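You operate a simulated robot arm through the tools that you are given. There is no shell and no other tool. Be economical: measure what you need, move in short steps, check, and stop when the job is done.

Carry out the task below with a simulated robot arm. There is one attempt and no reset: what you move stays moved.

JOB
Brush the tarnish off the calibration box's contact plate, then test the yellow cell on it.
Fine: box off while you brush and off at the end, brush back, cell left on the plate.

The check looks at the end state, three seconds after you hand in, the way a careful person would. Anything else that was tipped, shoved, dropped, spilled or broken makes it a failure.

ROBOT AND FRAMES
A 7-joint arm with a two-finger parallel gripper, fixed in place. Base frame: the origin is at the foot of the arm, x ahead of it, y to its left, z up; the work surface is at about z = 750. Units: mm, rad, N and s.
With the tool pointing down near the work surface it reaches from about 300 to 680 mm from the base axis. Its first joint turns from -1.152 to 1.152 rad. Payload 1.57 kg.
The TCP is the grasp point between the finger pads, 30 mm short of the fingertips. In the tool frame z runs along the fingers and y along their closing line. Largest opening 110 mm; finger width 24, thickness 12; the body of the gripper, 48 by 112 mm, starts 78 mm behind the TCP.
Orientation is that of the tool frame in the base frame, as [roll, pitch, yaw] about the fixed x, y, z axes, in that order (R = Rz(yaw) Ry(pitch) Rx(roll)). With the fingers straight down and closing along the base's y, the tool's x points along the base's -x, its y along +y and its z along -z.

CONTROLS
- The arm moves only by the tool apply_moves. Its argument "targets" is a list of rows, each an object of numbers (a shift or turn left out is 0, a gripper value left out holds the last): "x", "y", "z": the shift along the tool's x, y, z in mm; "ax", "ay", "az": the turn, a rotation vector about the tool's x, y, z in degrees; "jaw": the closure, from 0 (fully open) to 1 (shut). In form: [{"x": .., "y": .., "z": .., "ax": .., "ay": .., "az": .., "jaw": ..}, ...]. A call has 1 to 8 rows; each row shifts and turns the commanded pose from where the row before left it, along the tool's axes as they then stand. Rows are played at 5 a second. More than 50 mm and 0.15 rad between two rows, or a gripper value outside its range, and nothing of the call is played. A pose out of reach is approached as far as the arm can. The call stops where the force on the tool passes 60 N (or 10 N more than at its start, if that is more) or the arm is blocked; 0.2 s more then pass. The fingers move at their own pace (about 108 mm/s each) and stop on an object; they squeeze with about 35 N. The grip force told is the motor's: it shows also when the fingers shut on nothing. Time passes only in rows, and 0.2 s behind the last, so rows that do not move let the fingers close. The reply holds the time, the measured pose of the TCP, the force on the tool along the base axes, the opening and the grip force, in the units named above and with some noise.
- Cameras (640 x 400 px; columns grow to the right, rows downward): "scene" is fixed at [180.3, -412.9, 1392.1]; the picture's right is [0.56, -0.83, 0.00], its down [-0.55, -0.37, -0.75] and it looks along [0.63, 0.42, -0.66] (base axes); focal length 344 px, centre (320, 200). "wrist" rides on the gripper at [70, 16, -141] in the tool frame; the picture's right is [-0.23, 0.97, 0.00], its down [-0.86, -0.20, -0.48] and it looks along [-0.47, -0.11, 0.88] (tool axes); focal length 222 px, centre (320, 200). There is no depth. A picture from a camera that has moved, and an enlarged one, comes with that camera's place and axes in the base frame and with its lens.
- camera(camera): a new picture of that camera. It takes no simulated time.
- zoom(camera, box): a new picture of the part [left, top, right, bottom] of that camera's present view, enlarged. It takes no simulated time.
- finish_job(): hands the job in; it is judged then, once.

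Work in short steps. Places have to be worked out from the pictures, the camera data and where the tool is seen: move nearer, look again, correct. Check each grasp and each placing, and mend what went wrong. You have 120 turns and 68 pictures in all, those below and enlarged ones among them. Open the gripper and draw the arm clear of the work before you hand the job in, unless the task says otherwise; then end with one line.

The tools are called after "Request:" as name(argument=value, ...) on one line, values as JSON. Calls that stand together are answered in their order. apply_moves: Moves the arm, as the interface text tells. Its arguments: {"type":"object","properties":{"targets":{"type":"array","items":{"type":"object","properties":{"x":{"type":"number"},"y":{"type":"number"},"z":{"type":"number"},"ax":{"type":"number"},"ay":{"type":"number"},"az":{"type":"number"},"jaw":{"type":"number"}}}}},"required":["targets"]} The other tools are called the same way: camera (camera) takes a picture; zoom (camera, box) takes an enlarged picture of a part of a camera's view; finish_job () hands the job in.

At the start:

```text
time: 0.0
tcp_pos: [449.2, -147.7, 1123.3]
tool_rot: [3.141, 0.0, -3.141]
ft_force: [0.7, 0.3, -0.4]
opening: 109.8
grip_force: 0.1
```

scene: 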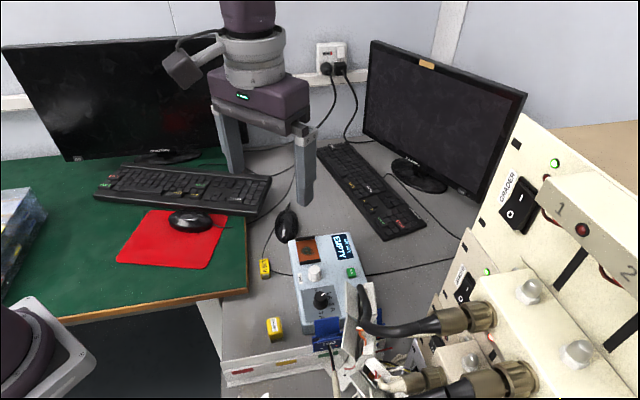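
wrist: 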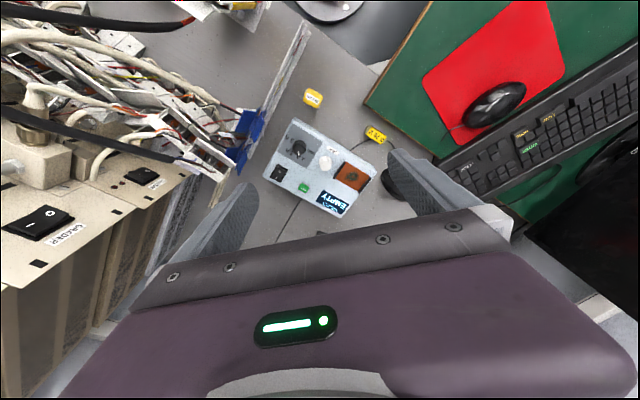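

I see a light-blue box with an orange plate, knobs, and a display reading "EMPTY"; I'll zoom in for detail.

Request:
zoom(camera="scene", box=[220, 200, 420, 380])

Request:
zoom(camera="wrist", box=[230, 70, 420, 230])

```text
2.22 times, centred on (320, 290) of scene
camera zoom: at [180.3, -412.9, 1392.1], right [0.56, -0.83, 0.0], down [-0.55, -0.37, -0.75], along [0.63, 0.42, -0.66], focal length 763 px, centre (320, 0)
```

zoom: 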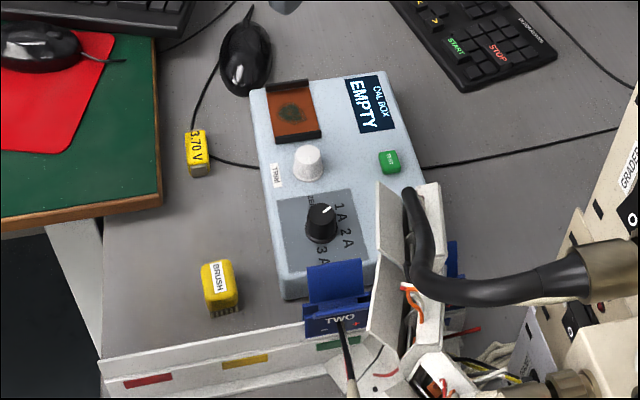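

```text
2.50 times, centred on (325, 150) of wrist
camera zoom: at [378.9, -132.6, 1265.3], right [0.23, 0.97, 0.0], down [0.86, -0.2, 0.48], along [0.47, -0.11, -0.88], focal length 555 px, centre (308, 325)
```

zoom: 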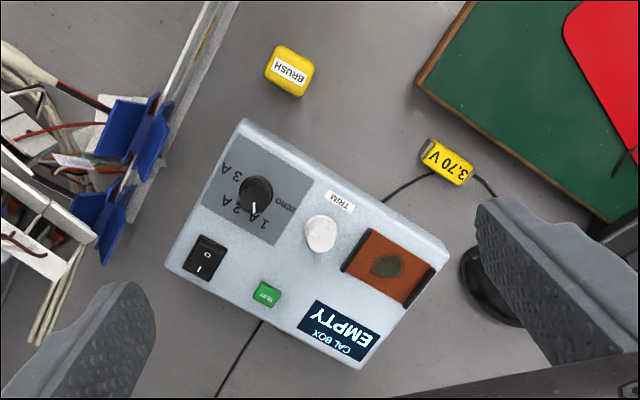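

The box shows "EMPTY" lit, so it appears to be on. Estimated places: plate ~(580,-110,800), brush ~(409,-157), cell ~(514,-40), switch ~(538,-264). I lower towards the middle for a closer look.

Request:
apply_moves(targets=[{"x": -8, "y": -8, "z": 43}, {"x": -8, "y": -8, "z": 43}, {"x": -8, "y": -8, "z": 43}, {"x": -7, "y": -8, "z": 43}])

Request:
camera(camera="wrist")

```text
time: 1.0
tcp_pos: [480.0, -177.7, 953.1]
tool_rot: [3.141, 0.001, -3.141]
ft_force: [0.6, 0.3, 0.5]
opening: 110.1
grip_force: 0.0
```

```text
63 pictures are left
camera wrist: at [409.6, -162.9, 1092.9], right [0.23, 0.97, 0.0], down [0.86, -0.2, 0.48], along [0.47, -0.11, -0.88], focal length 222 px, centre (320, 200)
```

wrist: 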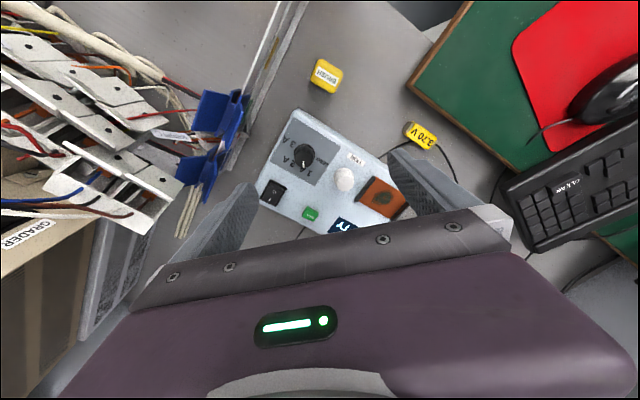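

Request:
zoom(camera="wrist", box=[248, 50, 448, 240])

```text
2.11 times, centred on (348, 145) of wrist
camera zoom: at [409.6, -162.9, 1092.9], right [0.23, 0.97, 0.0], down [0.86, -0.2, 0.48], along [0.47, -0.11, -0.88], focal length 468 px, centre (261, 316)
```

zoom: 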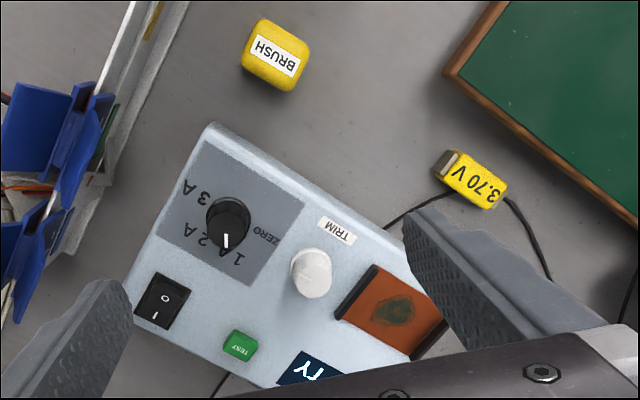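

Look closer at the knob and switch.

Request:
zoom(camera="wrist", box=[255, 110, 345, 220])

Request:
zoom(camera="scene", box=[285, 230, 365, 320])

```text
3.64 times, centred on (300, 165) of wrist
camera zoom: at [409.6, -162.9, 1092.9], right [0.23, 0.97, 0.0], down [0.86, -0.2, 0.48], along [0.47, -0.11, -0.88], focal length 808 px, centre (393, 327)
```

zoom: 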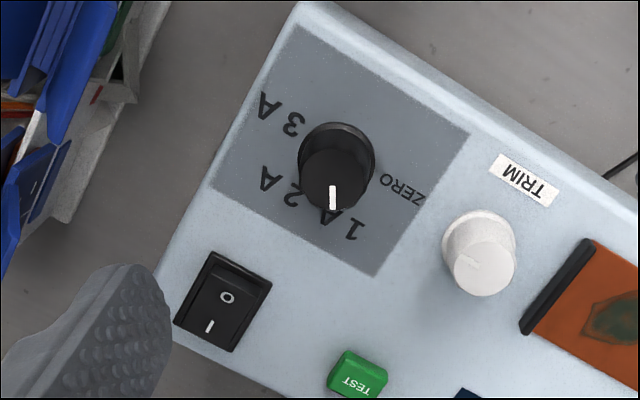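

```text
4.44 times, centred on (325, 275) of scene
camera zoom: at [180.3, -412.9, 1392.0], right [0.56, -0.83, 0.0], down [-0.55, -0.37, -0.75], along [0.63, 0.42, -0.66], focal length 1527 px, centre (298, -133)
```

zoom: 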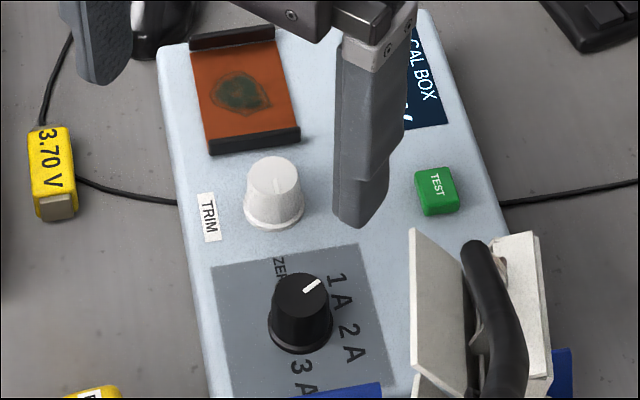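

Knob points at 1 A, rocker has O on the side towards the brush. Everything (box, brush, cell) is yawed 45°, so I turn the gripper by -45° about tool z and close the jaws for pressing.

Request:
apply_moves(targets=[{"az": -7.5, "jaw": 1}, {"az": -7.5}, {"az": -7.5}, {"az": -7.5}, {"az": -7.5}, {"az": -7.5}])

Request:
camera(camera="wrist")

Request:
camera(camera="scene")

```text
time: 2.4
tcp_pos: [480.3, -180.6, 952.7]
tool_rot: [3.142, 0.001, -2.355]
ft_force: [-0.9, 0.5, -0.2]
opening: 0.0
grip_force: 21.1
```

```text
59 pictures are left
camera wrist: at [419.2, -218.3, 1093.3], right [-0.53, 0.85, 0.0], down [0.74, 0.47, 0.48], along [0.41, 0.25, -0.88], focal length 222 px, centre (320, 200)
```

wrist: 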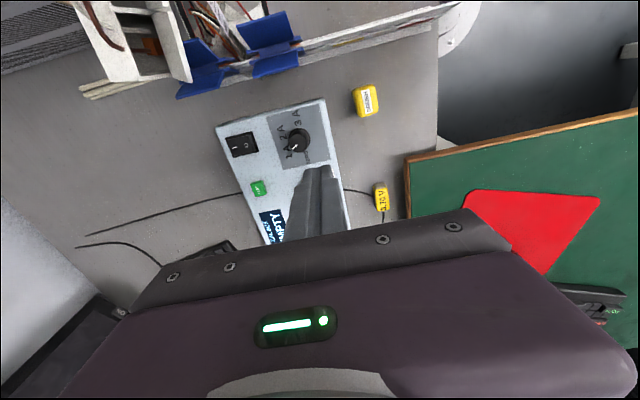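

```text
58 pictures are left
```

scene: 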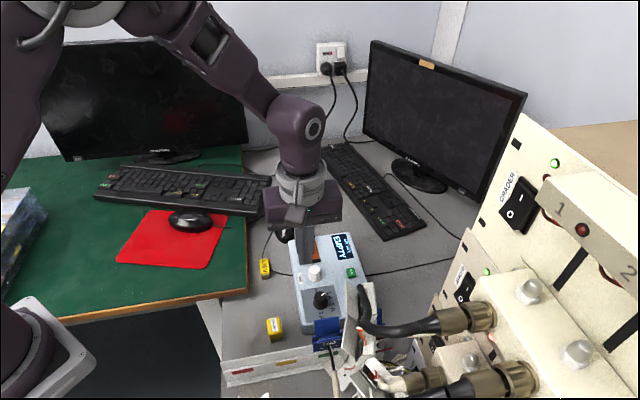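

Switch is well clear of the rack. I move over the O side of the rocker and down to TCP z≈880.

Request:
apply_moves(targets=[{"x": 7, "y": -30}, {"x": 6, "y": -30}, {"x": 6, "y": -30}, {"z": 35}, {"z": 35}])

Request:
zoom(camera="wrist", box=[200, 50, 440, 250])

Request:
zoom(camera="scene", box=[270, 220, 430, 340])

```text
time: 3.6
tcp_pos: [530.8, -255.5, 883.3]
tool_rot: [-3.141, 0.0, -2.357]
ft_force: [0.3, -0.3, -0.2]
opening: 0.0
grip_force: 21.3
```

```text
2.00 times, centred on (320, 150) of wrist
camera zoom: at [469.2, -294.0, 1024.0], right [-0.53, 0.85, 0.0], down [0.75, 0.46, 0.48], along [0.41, 0.25, -0.88], focal length 444 px, centre (320, 300)
```

zoom: 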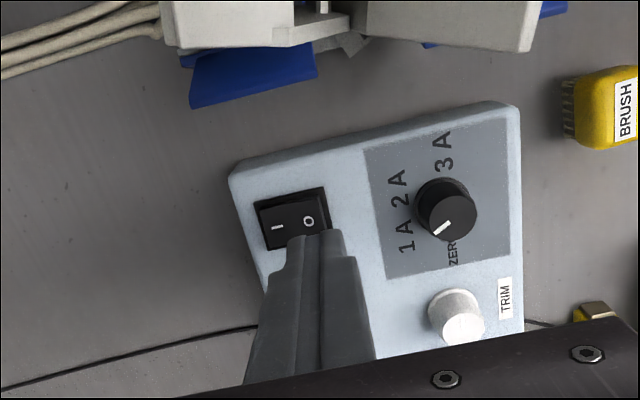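

```text
3.33 times, centred on (350, 280) of scene
camera zoom: at [180.3, -412.9, 1392.1], right [0.56, -0.83, 0.0], down [-0.55, -0.37, -0.75], along [0.63, 0.42, -0.66], focal length 1145 px, centre (220, -67)
```

zoom: 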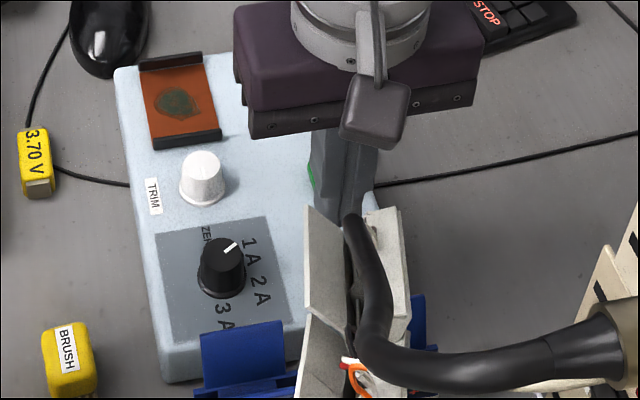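

O mark is at ≈(534,-262), rocker centre ≈(540,-267). I shift 3 mm and descend gently onto the O half.

Request:
apply_moves(targets=[{"y": -3.5}, {"z": 10}, {"z": 10}, {"z": 8}, {"z": 5}, {"z": 4}, {"z": 3}])

Request:
zoom(camera="wrist", box=[200, 50, 440, 250])

```text
time: 5.2
tcp_pos: [533.1, -259.6, 841.3]
tool_rot: [-3.141, 0.0, -2.356]
ft_force: [0.2, 0.5, -0.3]
opening: 0.0
grip_force: 21.0
```

```text
2.00 times, centred on (320, 150) of wrist
camera zoom: at [471.6, -298.4, 982.6], right [-0.53, 0.85, 0.0], down [0.75, 0.46, 0.48], along [0.41, 0.25, -0.88], focal length 444 px, centre (320, 300)
```

zoom: 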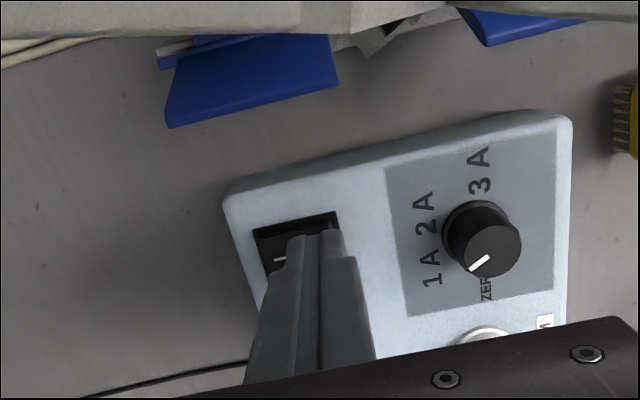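

No contact yet with tips at ~811; keep descending in 2-mm steps.

Request:
apply_moves(targets=[{"z": 2}, {"z": 2}, {"z": 2}, {"z": 2}])

```text
time: 6.2
tcp_pos: [533.1, -261.1, 834.5]
tool_rot: [3.141, -0.001, -2.357]
ft_force: [0.8, 0.5, 0.8]
opening: 0.1
grip_force: 21.1
```

Request:
apply_moves(targets=[{"z": 2}, {"z": 2}, {"z": 2}])

Request:
zoom(camera="scene", box=[270, 220, 430, 340])

```text
time: 6.9
tcp_pos: [533.6, -260.1, 834.1]
tool_rot: [-3.141, 0.0, -2.356]
ft_force: [-9.8, 6.6, 19.7]
opening: 0.2
grip_force: 21.0
stopped in row 3: the force on the tool passed its limit (the readings are from after the stop); the commanded pose is now the measured one
```

```text
3.33 times, centred on (350, 280) of scene
camera zoom: at [179.8, -412.6, 1392.2], right [0.56, -0.83, 0.0], down [-0.55, -0.37, -0.75], along [0.63, 0.42, -0.66], focal length 1145 px, centre (220, -67)
```

zoom: 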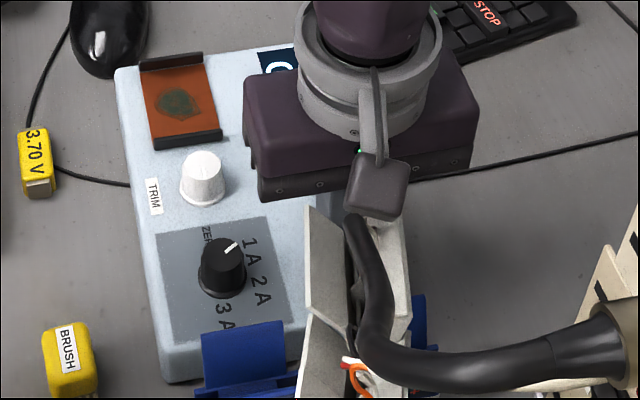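

Contact with over-limit force at tip z≈804. I lift and look at whether the rocker flipped and the display went dark.

Request:
apply_moves(targets=[{"z": -15}, {"z": -35}, {"z": -30, "y": 30}, {"y": 40}])

Request:
zoom(camera="scene", box=[270, 220, 430, 340])

Request:
zoom(camera="wrist", box=[160, 50, 360, 250])

```text
time: 7.9
tcp_pos: [485.7, -211.9, 911.3]
tool_rot: [-3.139, 0.002, -2.356]
ft_force: [-0.5, 0.1, 0.0]
opening: 0.0
grip_force: 21.5
```

```text
3.33 times, centred on (350, 280) of scene
camera zoom: at [180.3, -412.9, 1392.1], right [0.56, -0.83, 0.0], down [-0.55, -0.37, -0.75], along [0.63, 0.42, -0.66], focal length 1145 px, centre (220, -67)
```

zoom: 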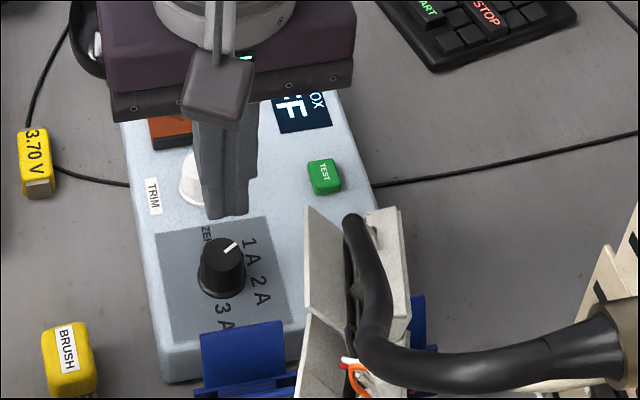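

```text
2.00 times, centred on (260, 150) of wrist
camera zoom: at [422.8, -249.1, 1052.9], right [-0.53, 0.85, 0.0], down [0.74, 0.46, 0.48], along [0.41, 0.25, -0.88], focal length 444 px, centre (440, 300)
```

zoom: 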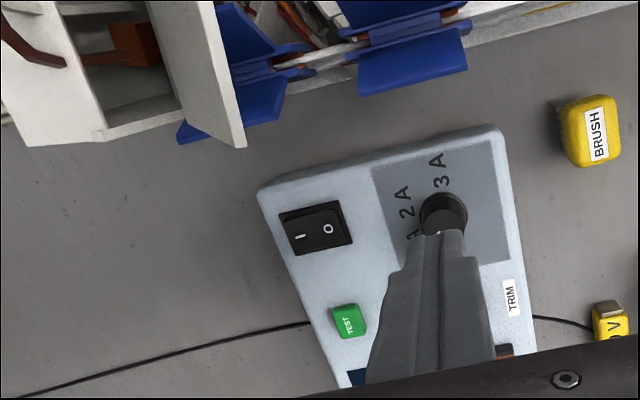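

Display now reads "OFF" and the rocker is on O. Brush label is at ≈(409,-157), top z≈791. I move above it with jaws part open.

Request:
apply_moves(targets=[{"x": 5, "y": 31, "jaw": 0.4}, {"x": 5, "y": 31}, {"x": 5.4, "y": 31}, {"z": 20}, {"z": 20}])

Request:
camera(camera="wrist")

Request:
zoom(camera="scene", box=[210, 220, 370, 340])

```text
time: 9.1
tcp_pos: [408.2, -156.3, 873.7]
tool_rot: [-3.139, 0.002, -2.357]
ft_force: [1.1, 0.2, -0.2]
opening: 65.8
grip_force: 0.1
```

```text
51 pictures are left
camera wrist: at [345.8, -194.4, 1013.5], right [-0.53, 0.85, 0.0], down [0.74, 0.47, 0.48], along [0.41, 0.25, -0.88], focal length 222 px, centre (320, 200)
```

wrist: 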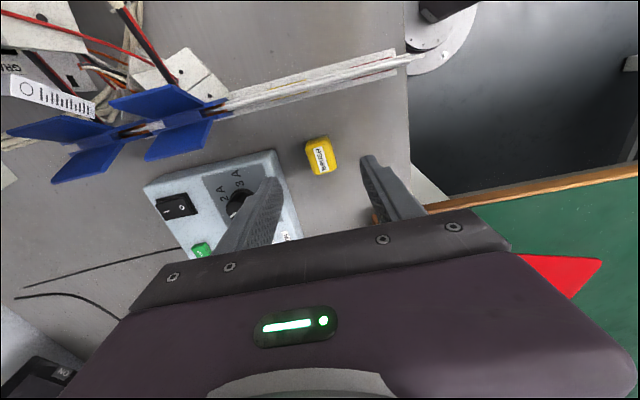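

```text
3.33 times, centred on (290, 280) of scene
camera zoom: at [180.3, -412.9, 1392.1], right [0.56, -0.83, 0.0], down [-0.55, -0.37, -0.75], along [0.63, 0.42, -0.66], focal length 1145 px, centre (420, -67)
```

zoom: 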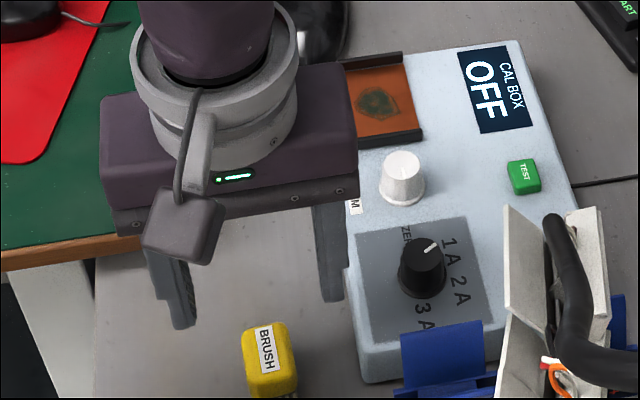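

Brush is directly below the TCP and aligned with the jaws. I narrow the opening to ~48 mm (box edge nearby) and descend to TCP z≈794.

Request:
apply_moves(targets=[{"x": 1, "jaw": 0.56}, {"z": 25}, {"z": 25}, {"z": 15}, {"z": 10}, {"z": 5}])

Request:
camera(camera="wrist")

Request:
zoom(camera="scene", box=[210, 240, 350, 360])

```text
time: 10.5
tcp_pos: [406.2, -156.7, 792.8]
tool_rot: [-3.138, 0.002, -2.357]
ft_force: [-0.5, 0.3, -0.2]
opening: 48.2
grip_force: 0.0
```

```text
49 pictures are left
camera wrist: at [345.2, -195.1, 933.1], right [-0.53, 0.85, 0.0], down [0.74, 0.47, 0.48], along [0.41, 0.25, -0.88], focal length 222 px, centre (320, 200)
```

wrist: 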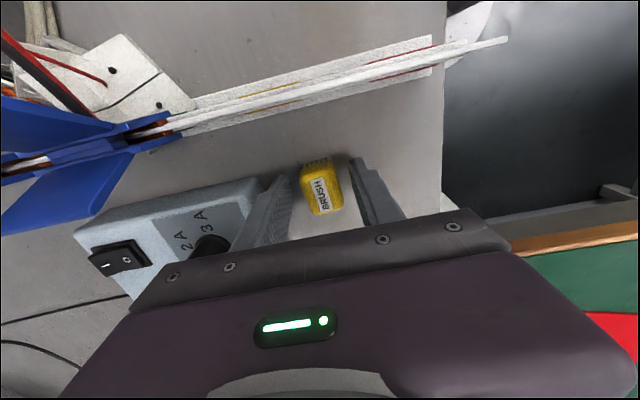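

```text
3.33 times, centred on (280, 300) of scene
camera zoom: at [180.3, -412.9, 1392.1], right [0.56, -0.83, 0.0], down [-0.55, -0.37, -0.75], along [0.63, 0.42, -0.66], focal length 1145 px, centre (453, -133)
```

zoom: 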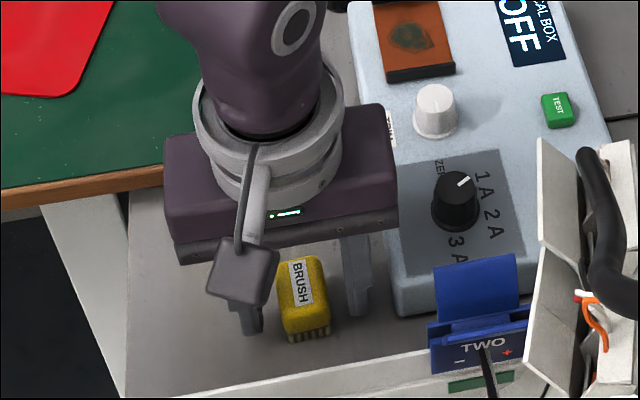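

The brush sits between the fingers; I close on it.

Request:
apply_moves(targets=[{"jaw": 1}, {}, {}])

Request:
camera(camera="wrist")

```text
time: 11.3
tcp_pos: [406.5, -157.5, 791.9]
tool_rot: [-3.139, 0.002, -2.356]
ft_force: [0.2, -0.2, 0.7]
opening: 27.0
grip_force: 35.0
```

```text
47 pictures are left
camera wrist: at [345.1, -195.1, 933.2], right [-0.53, 0.85, 0.0], down [0.74, 0.46, 0.48], along [0.41, 0.25, -0.88], focal length 222 px, centre (320, 200)
```

wrist: 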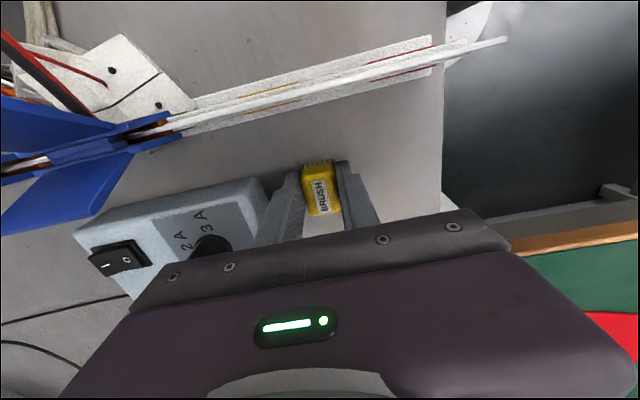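

Brush gripped (27 mm). I lift 100 mm and travel along the box's side, to view the plate from beside it.

Request:
apply_moves(targets=[{"z": -33}, {"z": -33}, {"z": -34}, {"x": -40}, {"x": -40}, {"x": -40}, {"x": -41}])

Request:
camera(camera="wrist")

Request:
zoom(camera="scene", box=[210, 200, 370, 320])

```text
time: 12.9
tcp_pos: [521.2, -40.6, 891.3]
tool_rot: [-3.138, 0.001, -2.356]
ft_force: [-0.5, 0.8, -1.1]
opening: 26.7
grip_force: 34.7
```

```text
46 pictures are left
camera wrist: at [459.2, -79.0, 1032.6], right [-0.53, 0.85, 0.0], down [0.74, 0.46, 0.48], along [0.41, 0.25, -0.88], focal length 222 px, centre (320, 200)
```

wrist: 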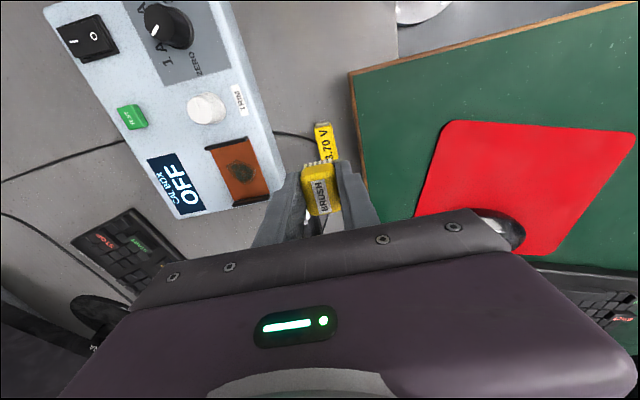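

```text
3.33 times, centred on (290, 260) of scene
camera zoom: at [180.3, -412.9, 1392.1], right [0.56, -0.83, 0.0], down [-0.55, -0.37, -0.75], along [0.63, 0.42, -0.66], focal length 1145 px, centre (420, 0)
```

zoom: 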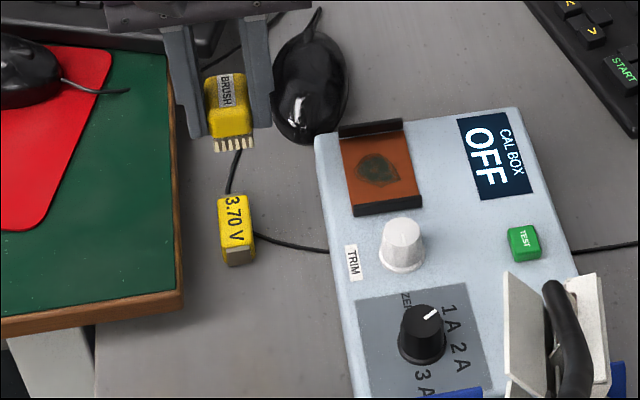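

Stereo puts the tarnish at (586.5,-107,799), rails about ±30 mm apart along e1. I move over it and lower the brush to just above (TCP ~846).

Request:
apply_moves(targets=[{"x": 1, "y": -31}, {"y": -31}, {"y": -31.5}, {"z": 20}, {"z": 15}, {"z": 6}, {"z": 2}])

Request:
zoom(camera="scene", box=[250, 200, 370, 300])

Request:
camera(camera="wrist")

```text
time: 14.5
tcp_pos: [585.0, -109.7, 848.7]
tool_rot: [-3.14, 0.0, -2.357]
ft_force: [-0.9, 0.2, -0.2]
opening: 26.9
grip_force: 34.8
```

```text
4.00 times, centred on (310, 250) of scene
camera zoom: at [180.3, -412.9, 1392.1], right [0.56, -0.83, 0.0], down [-0.55, -0.37, -0.75], along [0.63, 0.42, -0.66], focal length 1374 px, centre (360, 0)
```

zoom: 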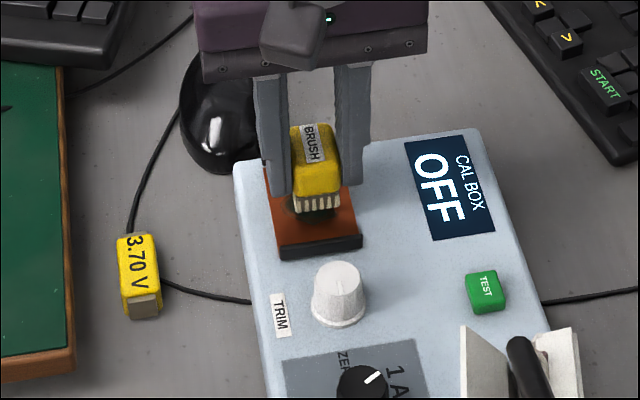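

```text
43 pictures are left
camera wrist: at [524.6, -147.7, 989.7], right [-0.53, 0.85, 0.0], down [0.74, 0.46, 0.48], along [0.41, 0.25, -0.88], focal length 222 px, centre (320, 200)
```

wrist: 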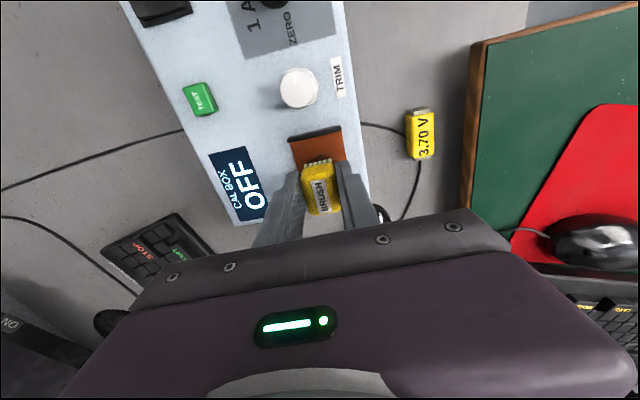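

Brush is over the plate. Lower in small steps until contact.

Request:
apply_moves(targets=[{"z": 2}, {"z": 2}, {"z": 1.5}, {"z": 1}])

```text
time: 15.5
tcp_pos: [586.7, -109.0, 843.5]
tool_rot: [-3.137, -0.002, -2.357]
ft_force: [-0.8, -1.0, -0.8]
opening: 27.1
grip_force: 34.6
```

Request:
apply_moves(targets=[{"z": 1}, {"z": 1}, {"z": 1}])

```text
time: 16.3
tcp_pos: [587.3, -109.9, 839.2]
tool_rot: [-3.139, -0.001, -2.356]
ft_force: [0.0, 0.2, -1.1]
opening: 27.0
grip_force: 34.4
```

Request:
apply_moves(targets=[{"z": 1}, {"z": 1}])

Request:
zoom(camera="scene", box=[280, 220, 340, 270])

```text
time: 16.9
tcp_pos: [587.4, -111.0, 840.4]
tool_rot: [-3.136, 0.001, -2.355]
ft_force: [-5.9, 3.1, 18.7]
opening: 26.7
grip_force: 35.3
```

```text
8.00 times, centred on (310, 245) of scene
camera zoom: at [179.9, -412.8, 1392.2], right [0.56, -0.83, 0.0], down [-0.55, -0.37, -0.75], along [0.63, 0.42, -0.66], focal length 2748 px, centre (400, -160)
```

zoom: 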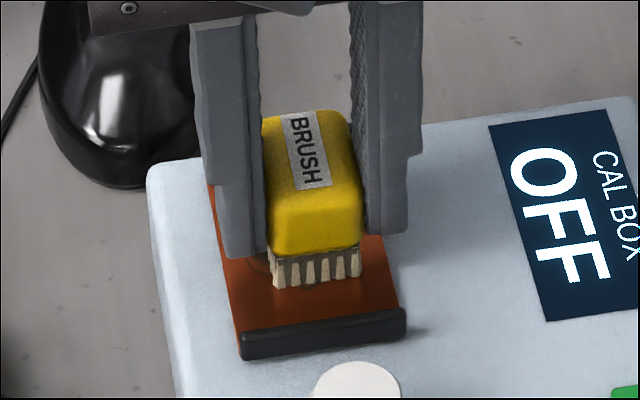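

Contact at ~19 N. I stroke gently along the plate within the rails.

Request:
apply_moves(targets=[{"z": -0.4, "x": 5, "y": 2}, {"x": 5}, {"x": -10}, {"x": -10}, {"x": 10}, {"x": 10}, {"x": -10}, {"x": -10}])

Request:
zoom(camera="scene", box=[280, 220, 340, 270])

```text
time: 18.7
tcp_pos: [590.1, -101.1, 838.8]
tool_rot: [-3.14, 0.0, -2.355]
ft_force: [0.6, 0.0, -0.5]
opening: 26.9
grip_force: 35.4
```

```text
8.00 times, centred on (310, 245) of scene
camera zoom: at [180.3, -412.9, 1392.1], right [0.56, -0.83, 0.0], down [-0.55, -0.37, -0.75], along [0.63, 0.42, -0.66], focal length 2748 px, centre (400, -160)
```

zoom: 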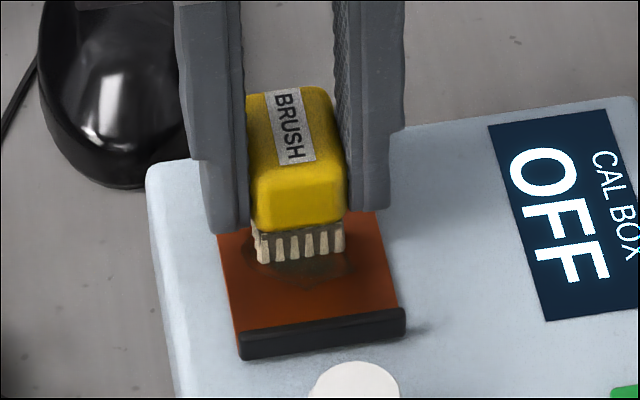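

Force fell to about zero, though the tarnish looks a bit fainter; I press ~0.8 mm more and stroke again, checking force.

Request:
apply_moves(targets=[{"z": 0.8}, {"x": 10}, {"x": 10}])

Request:
apply_moves(targets=[{"x": -10}, {"x": -10}, {"x": 10}, {"x": 10}, {"x": -10}, {"x": -10}, {"x": 10}])

```text
time: 19.5
tcp_pos: [578.0, -115.0, 838.7]
tool_rot: [-3.137, 0.002, -2.358]
ft_force: [2.1, 1.9, 4.1]
opening: 27.0
grip_force: 34.8
```

```text
time: 21.1
tcp_pos: [585.0, -106.5, 836.8]
tool_rot: [-3.136, 0.003, -2.355]
ft_force: [4.4, 5.1, 9.1]
opening: 27.1
grip_force: 35.2
```

Good light contact (4–9 N). More strokes with side offsets, then reveal the plate.

Request:
apply_moves(targets=[{"y": 6}, {"x": -10}, {"x": 10}, {"x": 10}, {"y": -6}, {"y": -6}, {"x": -10}, {"x": -10}])

Request:
apply_moves(targets=[{"x": 10}, {"x": 10}, {"y": 6}, {"x": -10}, {"x": -10}, {"x": 10}, {"x": 10}, {"x": -10}])

Request:
apply_moves(targets=[{"z": -10}, {"z": -30}, {"y": 40}, {"y": 45}])

Request:
zoom(camera="scene", box=[250, 200, 370, 300])

```text
time: 22.9
tcp_pos: [596.0, -105.2, 838.2]
tool_rot: [-3.14, -0.001, -2.356]
ft_force: [0.0, -1.0, -1.1]
opening: 26.7
grip_force: 35.3
```

```text
time: 24.7
tcp_pos: [585.1, -109.0, 836.9]
tool_rot: [-3.137, 0.0, -2.356]
ft_force: [0.3, -0.2, -1.2]
opening: 26.5
grip_force: 35.3
```

```text
time: 25.7
tcp_pos: [525.7, -47.7, 876.1]
tool_rot: [-3.138, -0.002, -2.355]
ft_force: [0.7, 0.7, 0.0]
opening: 27.0
grip_force: 35.0
```

```text
4.00 times, centred on (310, 250) of scene
camera zoom: at [180.3, -412.9, 1392.1], right [0.56, -0.83, 0.0], down [-0.55, -0.37, -0.75], along [0.63, 0.42, -0.66], focal length 1374 px, centre (360, 0)
```

zoom: 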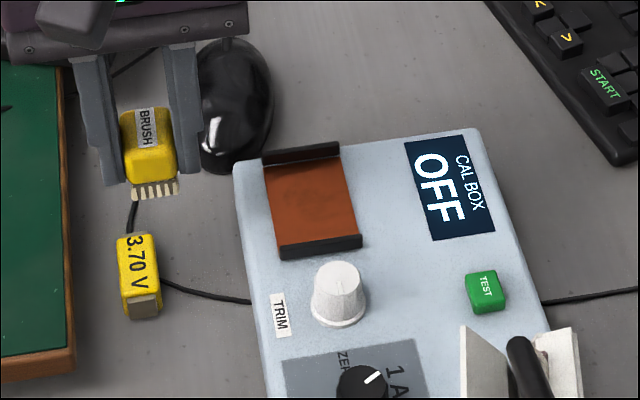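

The plate looks almost clean; zoom to check for residue.

Request:
zoom(camera="scene", box=[280, 230, 350, 270])

Request:
zoom(camera="wrist", box=[180, 110, 290, 220])

```text
9.14 times, centred on (315, 250) of scene
camera zoom: at [180.3, -412.9, 1392.1], right [0.56, -0.83, 0.0], down [-0.55, -0.37, -0.75], along [0.63, 0.42, -0.66], focal length 3140 px, centre (366, -257)
```

zoom: 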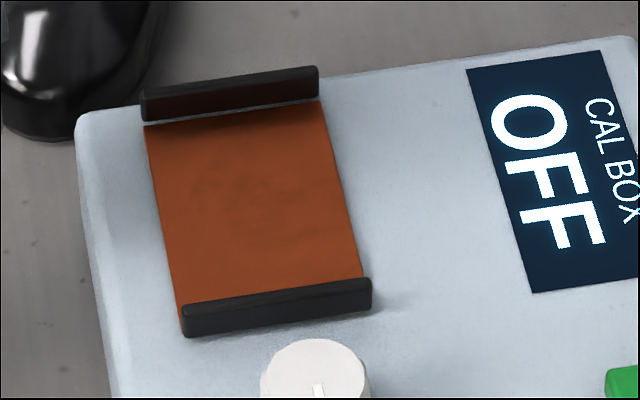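

```text
3.64 times, centred on (235, 165) of wrist
camera zoom: at [463.5, -85.9, 1017.3], right [-0.53, 0.85, 0.0], down [0.74, 0.46, 0.48], along [0.41, 0.25, -0.88], focal length 808 px, centre (629, 327)
```

zoom: 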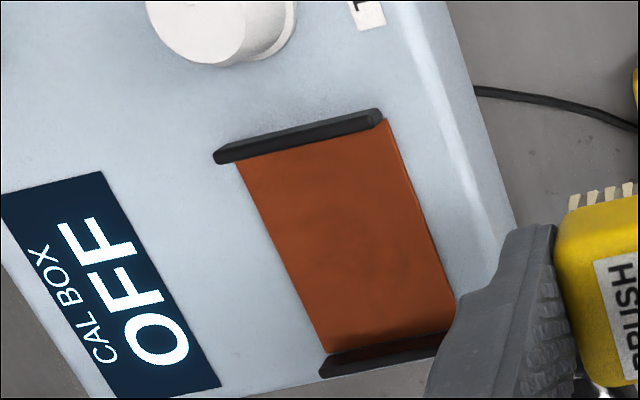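

Only a very faint trace remains; one more pass for certainty.

Request:
apply_moves(targets=[{"y": -45}, {"y": -40}, {"z": 30}, {"z": 10}, {"z": 0.7}])

Request:
apply_moves(targets=[{"x": 10}, {"x": -10}, {"x": -10}, {"x": 10}, {"x": 10}, {"x": -10}])

```text
time: 26.9
tcp_pos: [585.5, -109.2, 837.5]
tool_rot: [-3.139, 0.0, -2.356]
ft_force: [0.5, 1.2, -0.2]
opening: 26.5
grip_force: 35.0
```

```text
time: 28.3
tcp_pos: [584.6, -109.0, 837.4]
tool_rot: [-3.138, -0.002, -2.356]
ft_force: [0.0, -0.1, -1.3]
opening: 26.9
grip_force: 34.8
```

No contact force; I press down 1 mm at a time and stroke.

Request:
apply_moves(targets=[{"z": 1}, {"x": 5}, {"x": 5}])

Request:
apply_moves(targets=[{"z": 0.7}, {"x": -10}, {"x": -10}, {"x": 10}, {"x": 10}])

```text
time: 29.1
tcp_pos: [579.5, -115.4, 836.5]
tool_rot: [-3.136, 0.005, -2.356]
ft_force: [7.9, 6.1, 10.6]
opening: 26.9
grip_force: 35.0
```

```text
time: 30.3
tcp_pos: [579.1, -115.8, 835.3]
tool_rot: [-3.14, 0.002, -2.353]
ft_force: [6.5, 5.5, 10.1]
opening: 26.6
grip_force: 35.2
```

Request:
apply_moves(targets=[{"x": -10}, {"x": -10}, {"y": 6}, {"x": 10}, {"x": 10}, {"y": -12}, {"x": -10}, {"x": -10}])

Request:
apply_moves(targets=[{"x": 10, "y": 6}, {"z": -10}, {"z": -31}, {"y": 40}, {"y": 45}])

Request:
zoom(camera="wrist", box=[180, 110, 350, 220])

Request:
zoom(camera="scene", box=[250, 210, 350, 290])

```text
time: 32.1
tcp_pos: [594.7, -105.5, 835.4]
tool_rot: [-3.137, 0.0, -2.356]
ft_force: [-0.1, 0.2, 0.4]
opening: 26.8
grip_force: 35.5
```

```text
time: 33.3
tcp_pos: [523.5, -48.5, 876.1]
tool_rot: [-3.137, 0.002, -2.356]
ft_force: [0.6, 0.1, -1.1]
opening: 26.7
grip_force: 35.1
```

```text
3.64 times, centred on (265, 165) of wrist
camera zoom: at [462.6, -87.1, 1017.1], right [-0.53, 0.85, 0.0], down [0.74, 0.46, 0.48], along [0.41, 0.25, -0.88], focal length 808 px, centre (520, 327)
```

zoom: 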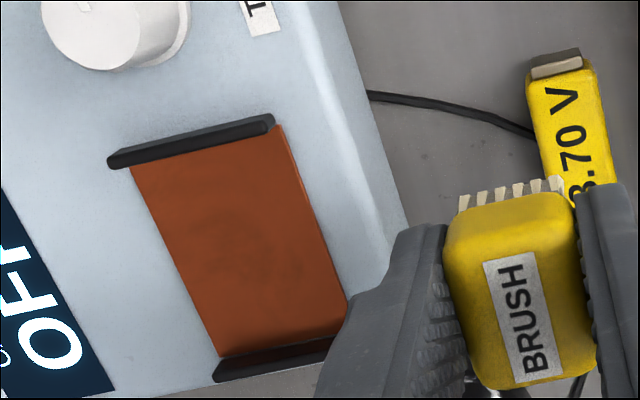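

```text
5.00 times, centred on (300, 250) of scene
camera zoom: at [180.3, -412.9, 1392.1], right [0.56, -0.83, 0.0], down [-0.55, -0.37, -0.75], along [0.63, 0.42, -0.66], focal length 1718 px, centre (420, -50)
```

zoom: 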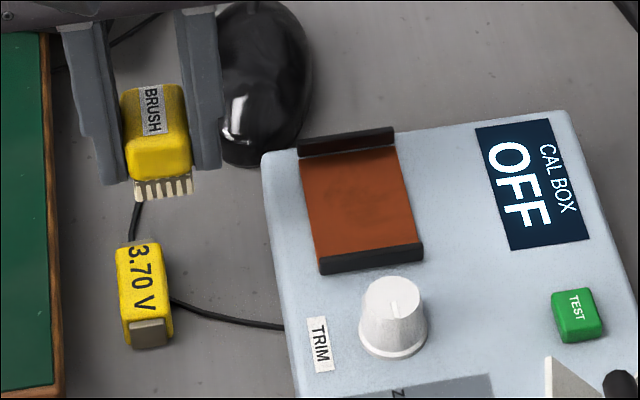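

Plate is clean. I carry the brush back to its spot at (406.5,-157).

Request:
apply_moves(targets=[{"x": 40, "y": 3}, {"x": 40, "y": 3}, {"x": 40}, {"x": 39.4}, {"z": 35}, {"z": 30}, {"z": 10}])

Request:
apply_moves(targets=[{"z": 3}, {"z": 2}, {"z": 2}])

Request:
zoom(camera="scene", box=[220, 260, 340, 360])

```text
time: 34.9
tcp_pos: [409.8, -157.9, 801.0]
tool_rot: [-3.139, 0.001, -2.357]
ft_force: [0.9, -0.2, -0.1]
opening: 26.9
grip_force: 35.0
```

```text
time: 35.7
tcp_pos: [408.2, -157.7, 794.2]
tool_rot: [-3.138, 0.0, -2.357]
ft_force: [0.3, -0.7, -0.5]
opening: 26.8
grip_force: 35.4
```

```text
4.00 times, centred on (280, 310) of scene
camera zoom: at [180.3, -412.9, 1392.1], right [0.56, -0.83, 0.0], down [-0.55, -0.37, -0.75], along [0.63, 0.42, -0.66], focal length 1374 px, centre (480, -240)
```

zoom: 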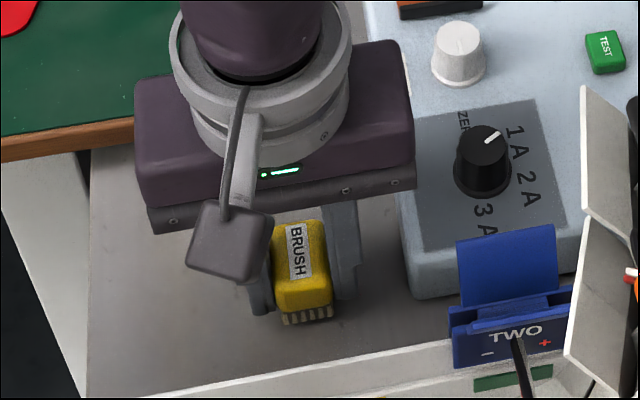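

Not yet touching; continue down in 1-mm steps.

Request:
apply_moves(targets=[{"x": 1, "z": 1}, {"z": 1}, {"z": 1}])

Request:
apply_moves(targets=[{"z": 1}, {"z": 1}])

```text
time: 36.5
tcp_pos: [407.2, -157.9, 791.0]
tool_rot: [-3.139, 0.001, -2.357]
ft_force: [0.2, -0.1, -0.5]
opening: 27.0
grip_force: 34.8
```

```text
time: 37.1
tcp_pos: [406.9, -158.3, 789.5]
tool_rot: [-3.138, 0.0, -2.356]
ft_force: [-0.7, -1.0, 0.0]
opening: 26.7
grip_force: 35.2
```

Request:
apply_moves(targets=[{"z": 1}, {"z": 1}])

Request:
apply_moves(targets=[{"z": 1}])

```text
time: 37.7
tcp_pos: [407.5, -157.5, 787.6]
tool_rot: [-3.137, 0.0, -2.356]
ft_force: [-1.7, 3.7, 25.9]
opening: 27.0
grip_force: 34.9
```

```text
time: 38.1
tcp_pos: [407.9, -157.9, 785.8]
tool_rot: [-3.137, -0.002, -2.357]
ft_force: [-1.6, 5.4, 25.7]
opening: 26.7
grip_force: 34.8
```

Brush is on the table (26 N). I ease off 1 mm, open to ~48 mm, and rise.

Request:
apply_moves(targets=[{"z": -1.2}, {"jaw": 0.56}, {}, {}, {"z": -25}, {"z": -40}, {"z": -35}])

Request:
zoom(camera="scene", box=[220, 220, 380, 340])

Request:
camera(camera="wrist")

```text
time: 39.7
tcp_pos: [408.5, -156.7, 889.3]
tool_rot: [-3.138, 0.0, -2.355]
ft_force: [-0.3, -0.1, 0.0]
opening: 48.3
grip_force: 0.1
```

```text
3.33 times, centred on (300, 280) of scene
camera zoom: at [180.3, -412.9, 1392.1], right [0.56, -0.83, 0.0], down [-0.55, -0.37, -0.75], along [0.63, 0.42, -0.66], focal length 1145 px, centre (387, -67)
```

zoom: 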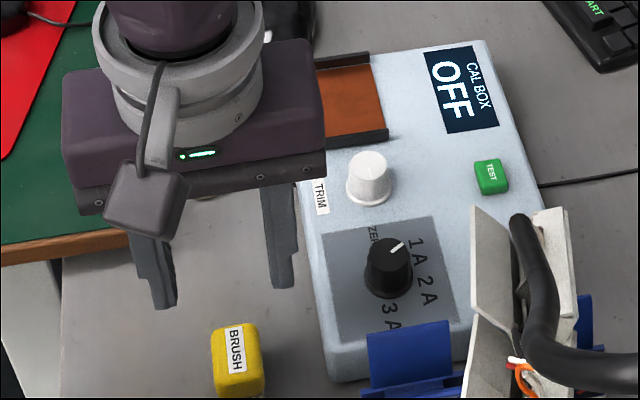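

```text
33 pictures are left
camera wrist: at [346.8, -194.3, 1028.3], right [-0.53, 0.85, 0.0], down [0.74, 0.47, 0.48], along [0.41, 0.25, -0.88], focal length 222 px, centre (320, 200)
```

wrist: 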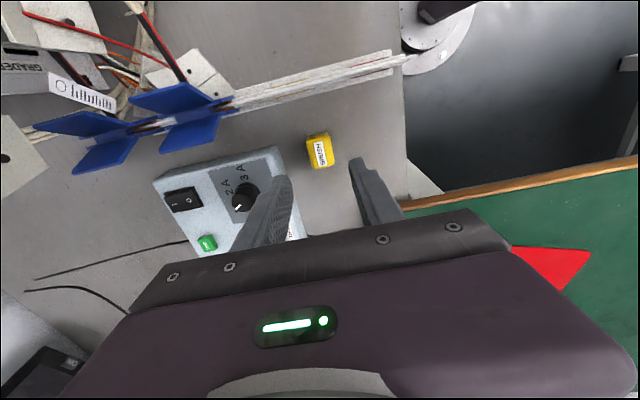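

Brush is standing in its place. Now the cell, judged at ≈(516,-36), top z≈766; I move above it and look.

Request:
apply_moves(targets=[{"x": -40, "y": 3}, {"x": -40, "y": 3}, {"x": -40, "y": 3}, {"x": -40}, {"z": 20}])

Request:
camera(camera="wrist")

Request:
zoom(camera="scene", box=[220, 210, 320, 290])

```text
time: 40.9
tcp_pos: [511.7, -37.3, 865.8]
tool_rot: [-3.137, 0.001, -2.355]
ft_force: [0.4, 0.7, 0.0]
opening: 48.4
grip_force: 0.0
```

```text
32 pictures are left
camera wrist: at [451.1, -75.1, 1007.0], right [-0.53, 0.85, 0.0], down [0.74, 0.46, 0.48], along [0.41, 0.25, -0.88], focal length 222 px, centre (320, 200)
```

wrist: 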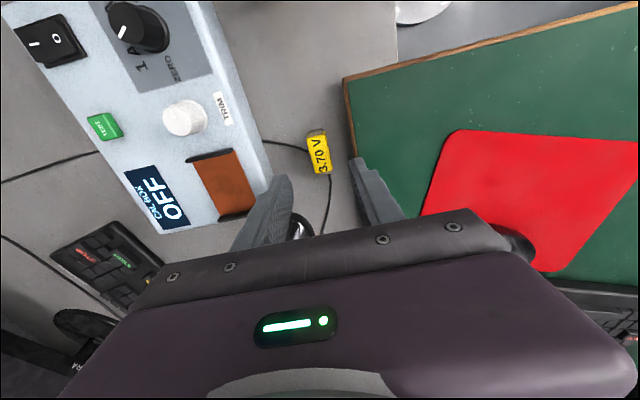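

```text
5.00 times, centred on (270, 250) of scene
camera zoom: at [180.3, -412.9, 1392.1], right [0.56, -0.83, 0.0], down [-0.55, -0.37, -0.75], along [0.63, 0.42, -0.66], focal length 1718 px, centre (570, -50)
```

zoom: 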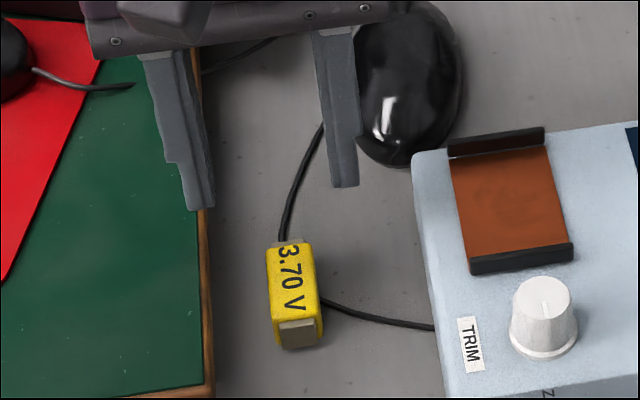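

Cell centre ≈(513,-40), ~20 mm wide; the green desk edge is near, so I narrow jaws to 36 mm and descend partly to look.

Request:
apply_moves(targets=[{"x": 1.4, "y": -2.5, "jaw": 0.673}, {"z": 25}, {"z": 25}, {"z": 6}])

Request:
zoom(camera="wrist", box=[240, 110, 400, 230])

Request:
zoom(camera="scene", box=[220, 210, 320, 290])

```text
time: 41.9
tcp_pos: [515.3, -40.3, 811.8]
tool_rot: [-3.138, -0.001, -2.356]
ft_force: [0.2, 0.2, -0.3]
opening: 36.0
grip_force: 0.0
```

```text
3.33 times, centred on (320, 170) of wrist
camera zoom: at [453.9, -77.9, 951.1], right [-0.53, 0.85, 0.0], down [0.74, 0.46, 0.48], along [0.41, 0.25, -0.88], focal length 740 px, centre (320, 300)
```

zoom: 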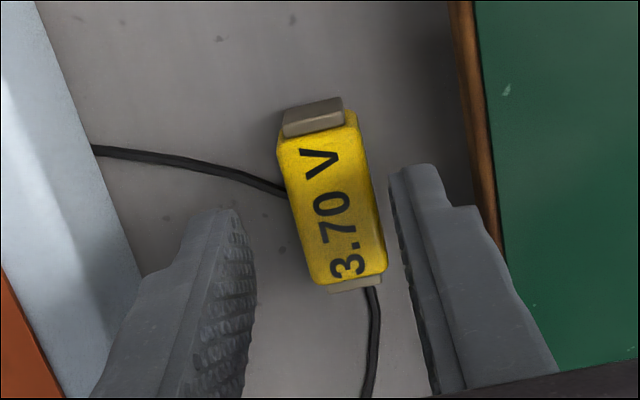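

```text
5.00 times, centred on (270, 250) of scene
camera zoom: at [180.3, -412.9, 1392.1], right [0.56, -0.83, 0.0], down [-0.55, -0.37, -0.75], along [0.63, 0.42, -0.66], focal length 1718 px, centre (570, -50)
```

zoom: 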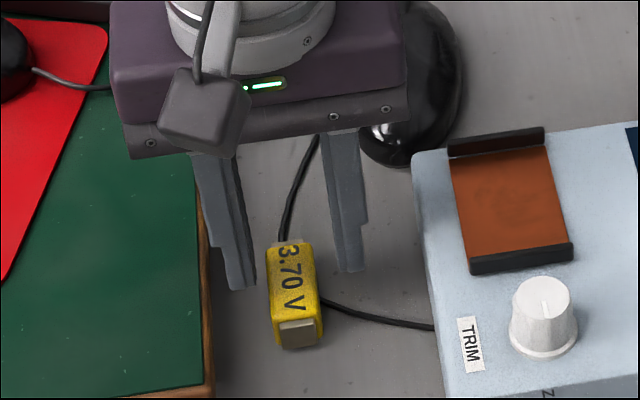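

Cell aligned (44°), ~3 mm towards the green desk from the jaw centre. I correct +2.5 in tool y and descend to TCP z≈786.

Request:
apply_moves(targets=[{"y": 2.5}, {"z": 10}, {"z": 8}, {"z": 4}, {"z": 3}])

Request:
zoom(camera="wrist", box=[240, 110, 400, 230])

```text
time: 43.1
tcp_pos: [514.4, -39.4, 786.2]
tool_rot: [-3.138, 0.001, -2.355]
ft_force: [-1.0, -0.2, 0.1]
opening: 35.8
grip_force: 0.0
```

```text
3.33 times, centred on (320, 170) of wrist
camera zoom: at [452.3, -76.9, 926.6], right [-0.53, 0.85, 0.0], down [0.74, 0.47, 0.48], along [0.41, 0.25, -0.88], focal length 740 px, centre (320, 300)
```

zoom: 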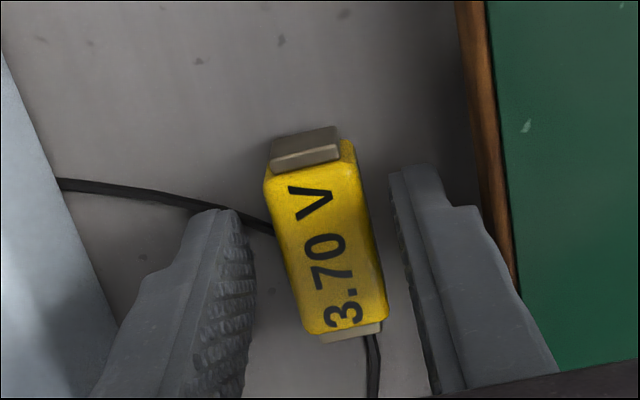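

Cell is between the fingers; close.

Request:
apply_moves(targets=[{"jaw": 1}, {}, {}])

Request:
apply_moves(targets=[{"z": -10}, {"z": -20}, {"z": -30}, {"z": -30}])

Request:
zoom(camera="wrist", box=[180, 110, 400, 230])

Request:
zoom(camera="scene", box=[220, 190, 340, 290])

```text
time: 43.9
tcp_pos: [513.9, -38.6, 785.6]
tool_rot: [-3.139, 0.001, -2.356]
ft_force: [-0.4, 0.2, 0.6]
opening: 21.0
grip_force: 34.4
```

```text
time: 44.9
tcp_pos: [512.4, -38.1, 876.7]
tool_rot: [-3.139, 0.001, -2.355]
ft_force: [0.1, -0.5, -1.2]
opening: 21.4
grip_force: 34.8
```

```text
2.91 times, centred on (290, 170) of wrist
camera zoom: at [450.7, -76.7, 1017.1], right [-0.53, 0.85, 0.0], down [0.75, 0.46, 0.48], along [0.41, 0.25, -0.88], focal length 646 px, centre (407, 287)
```

zoom: 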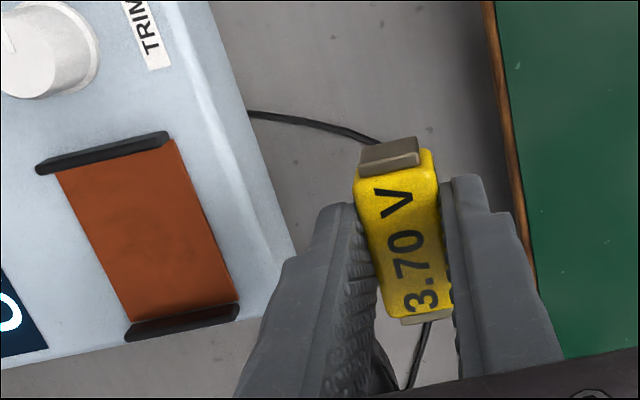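

```text
4.00 times, centred on (280, 240) of scene
camera zoom: at [180.3, -412.9, 1392.1], right [0.56, -0.83, 0.0], down [-0.55, -0.37, -0.75], along [0.63, 0.42, -0.66], focal length 1374 px, centre (480, 40)
```

zoom: 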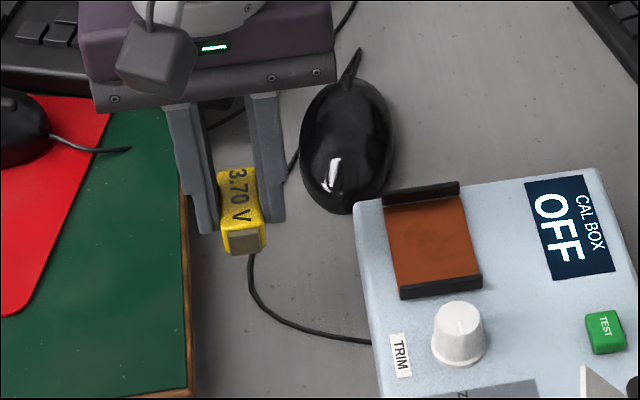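

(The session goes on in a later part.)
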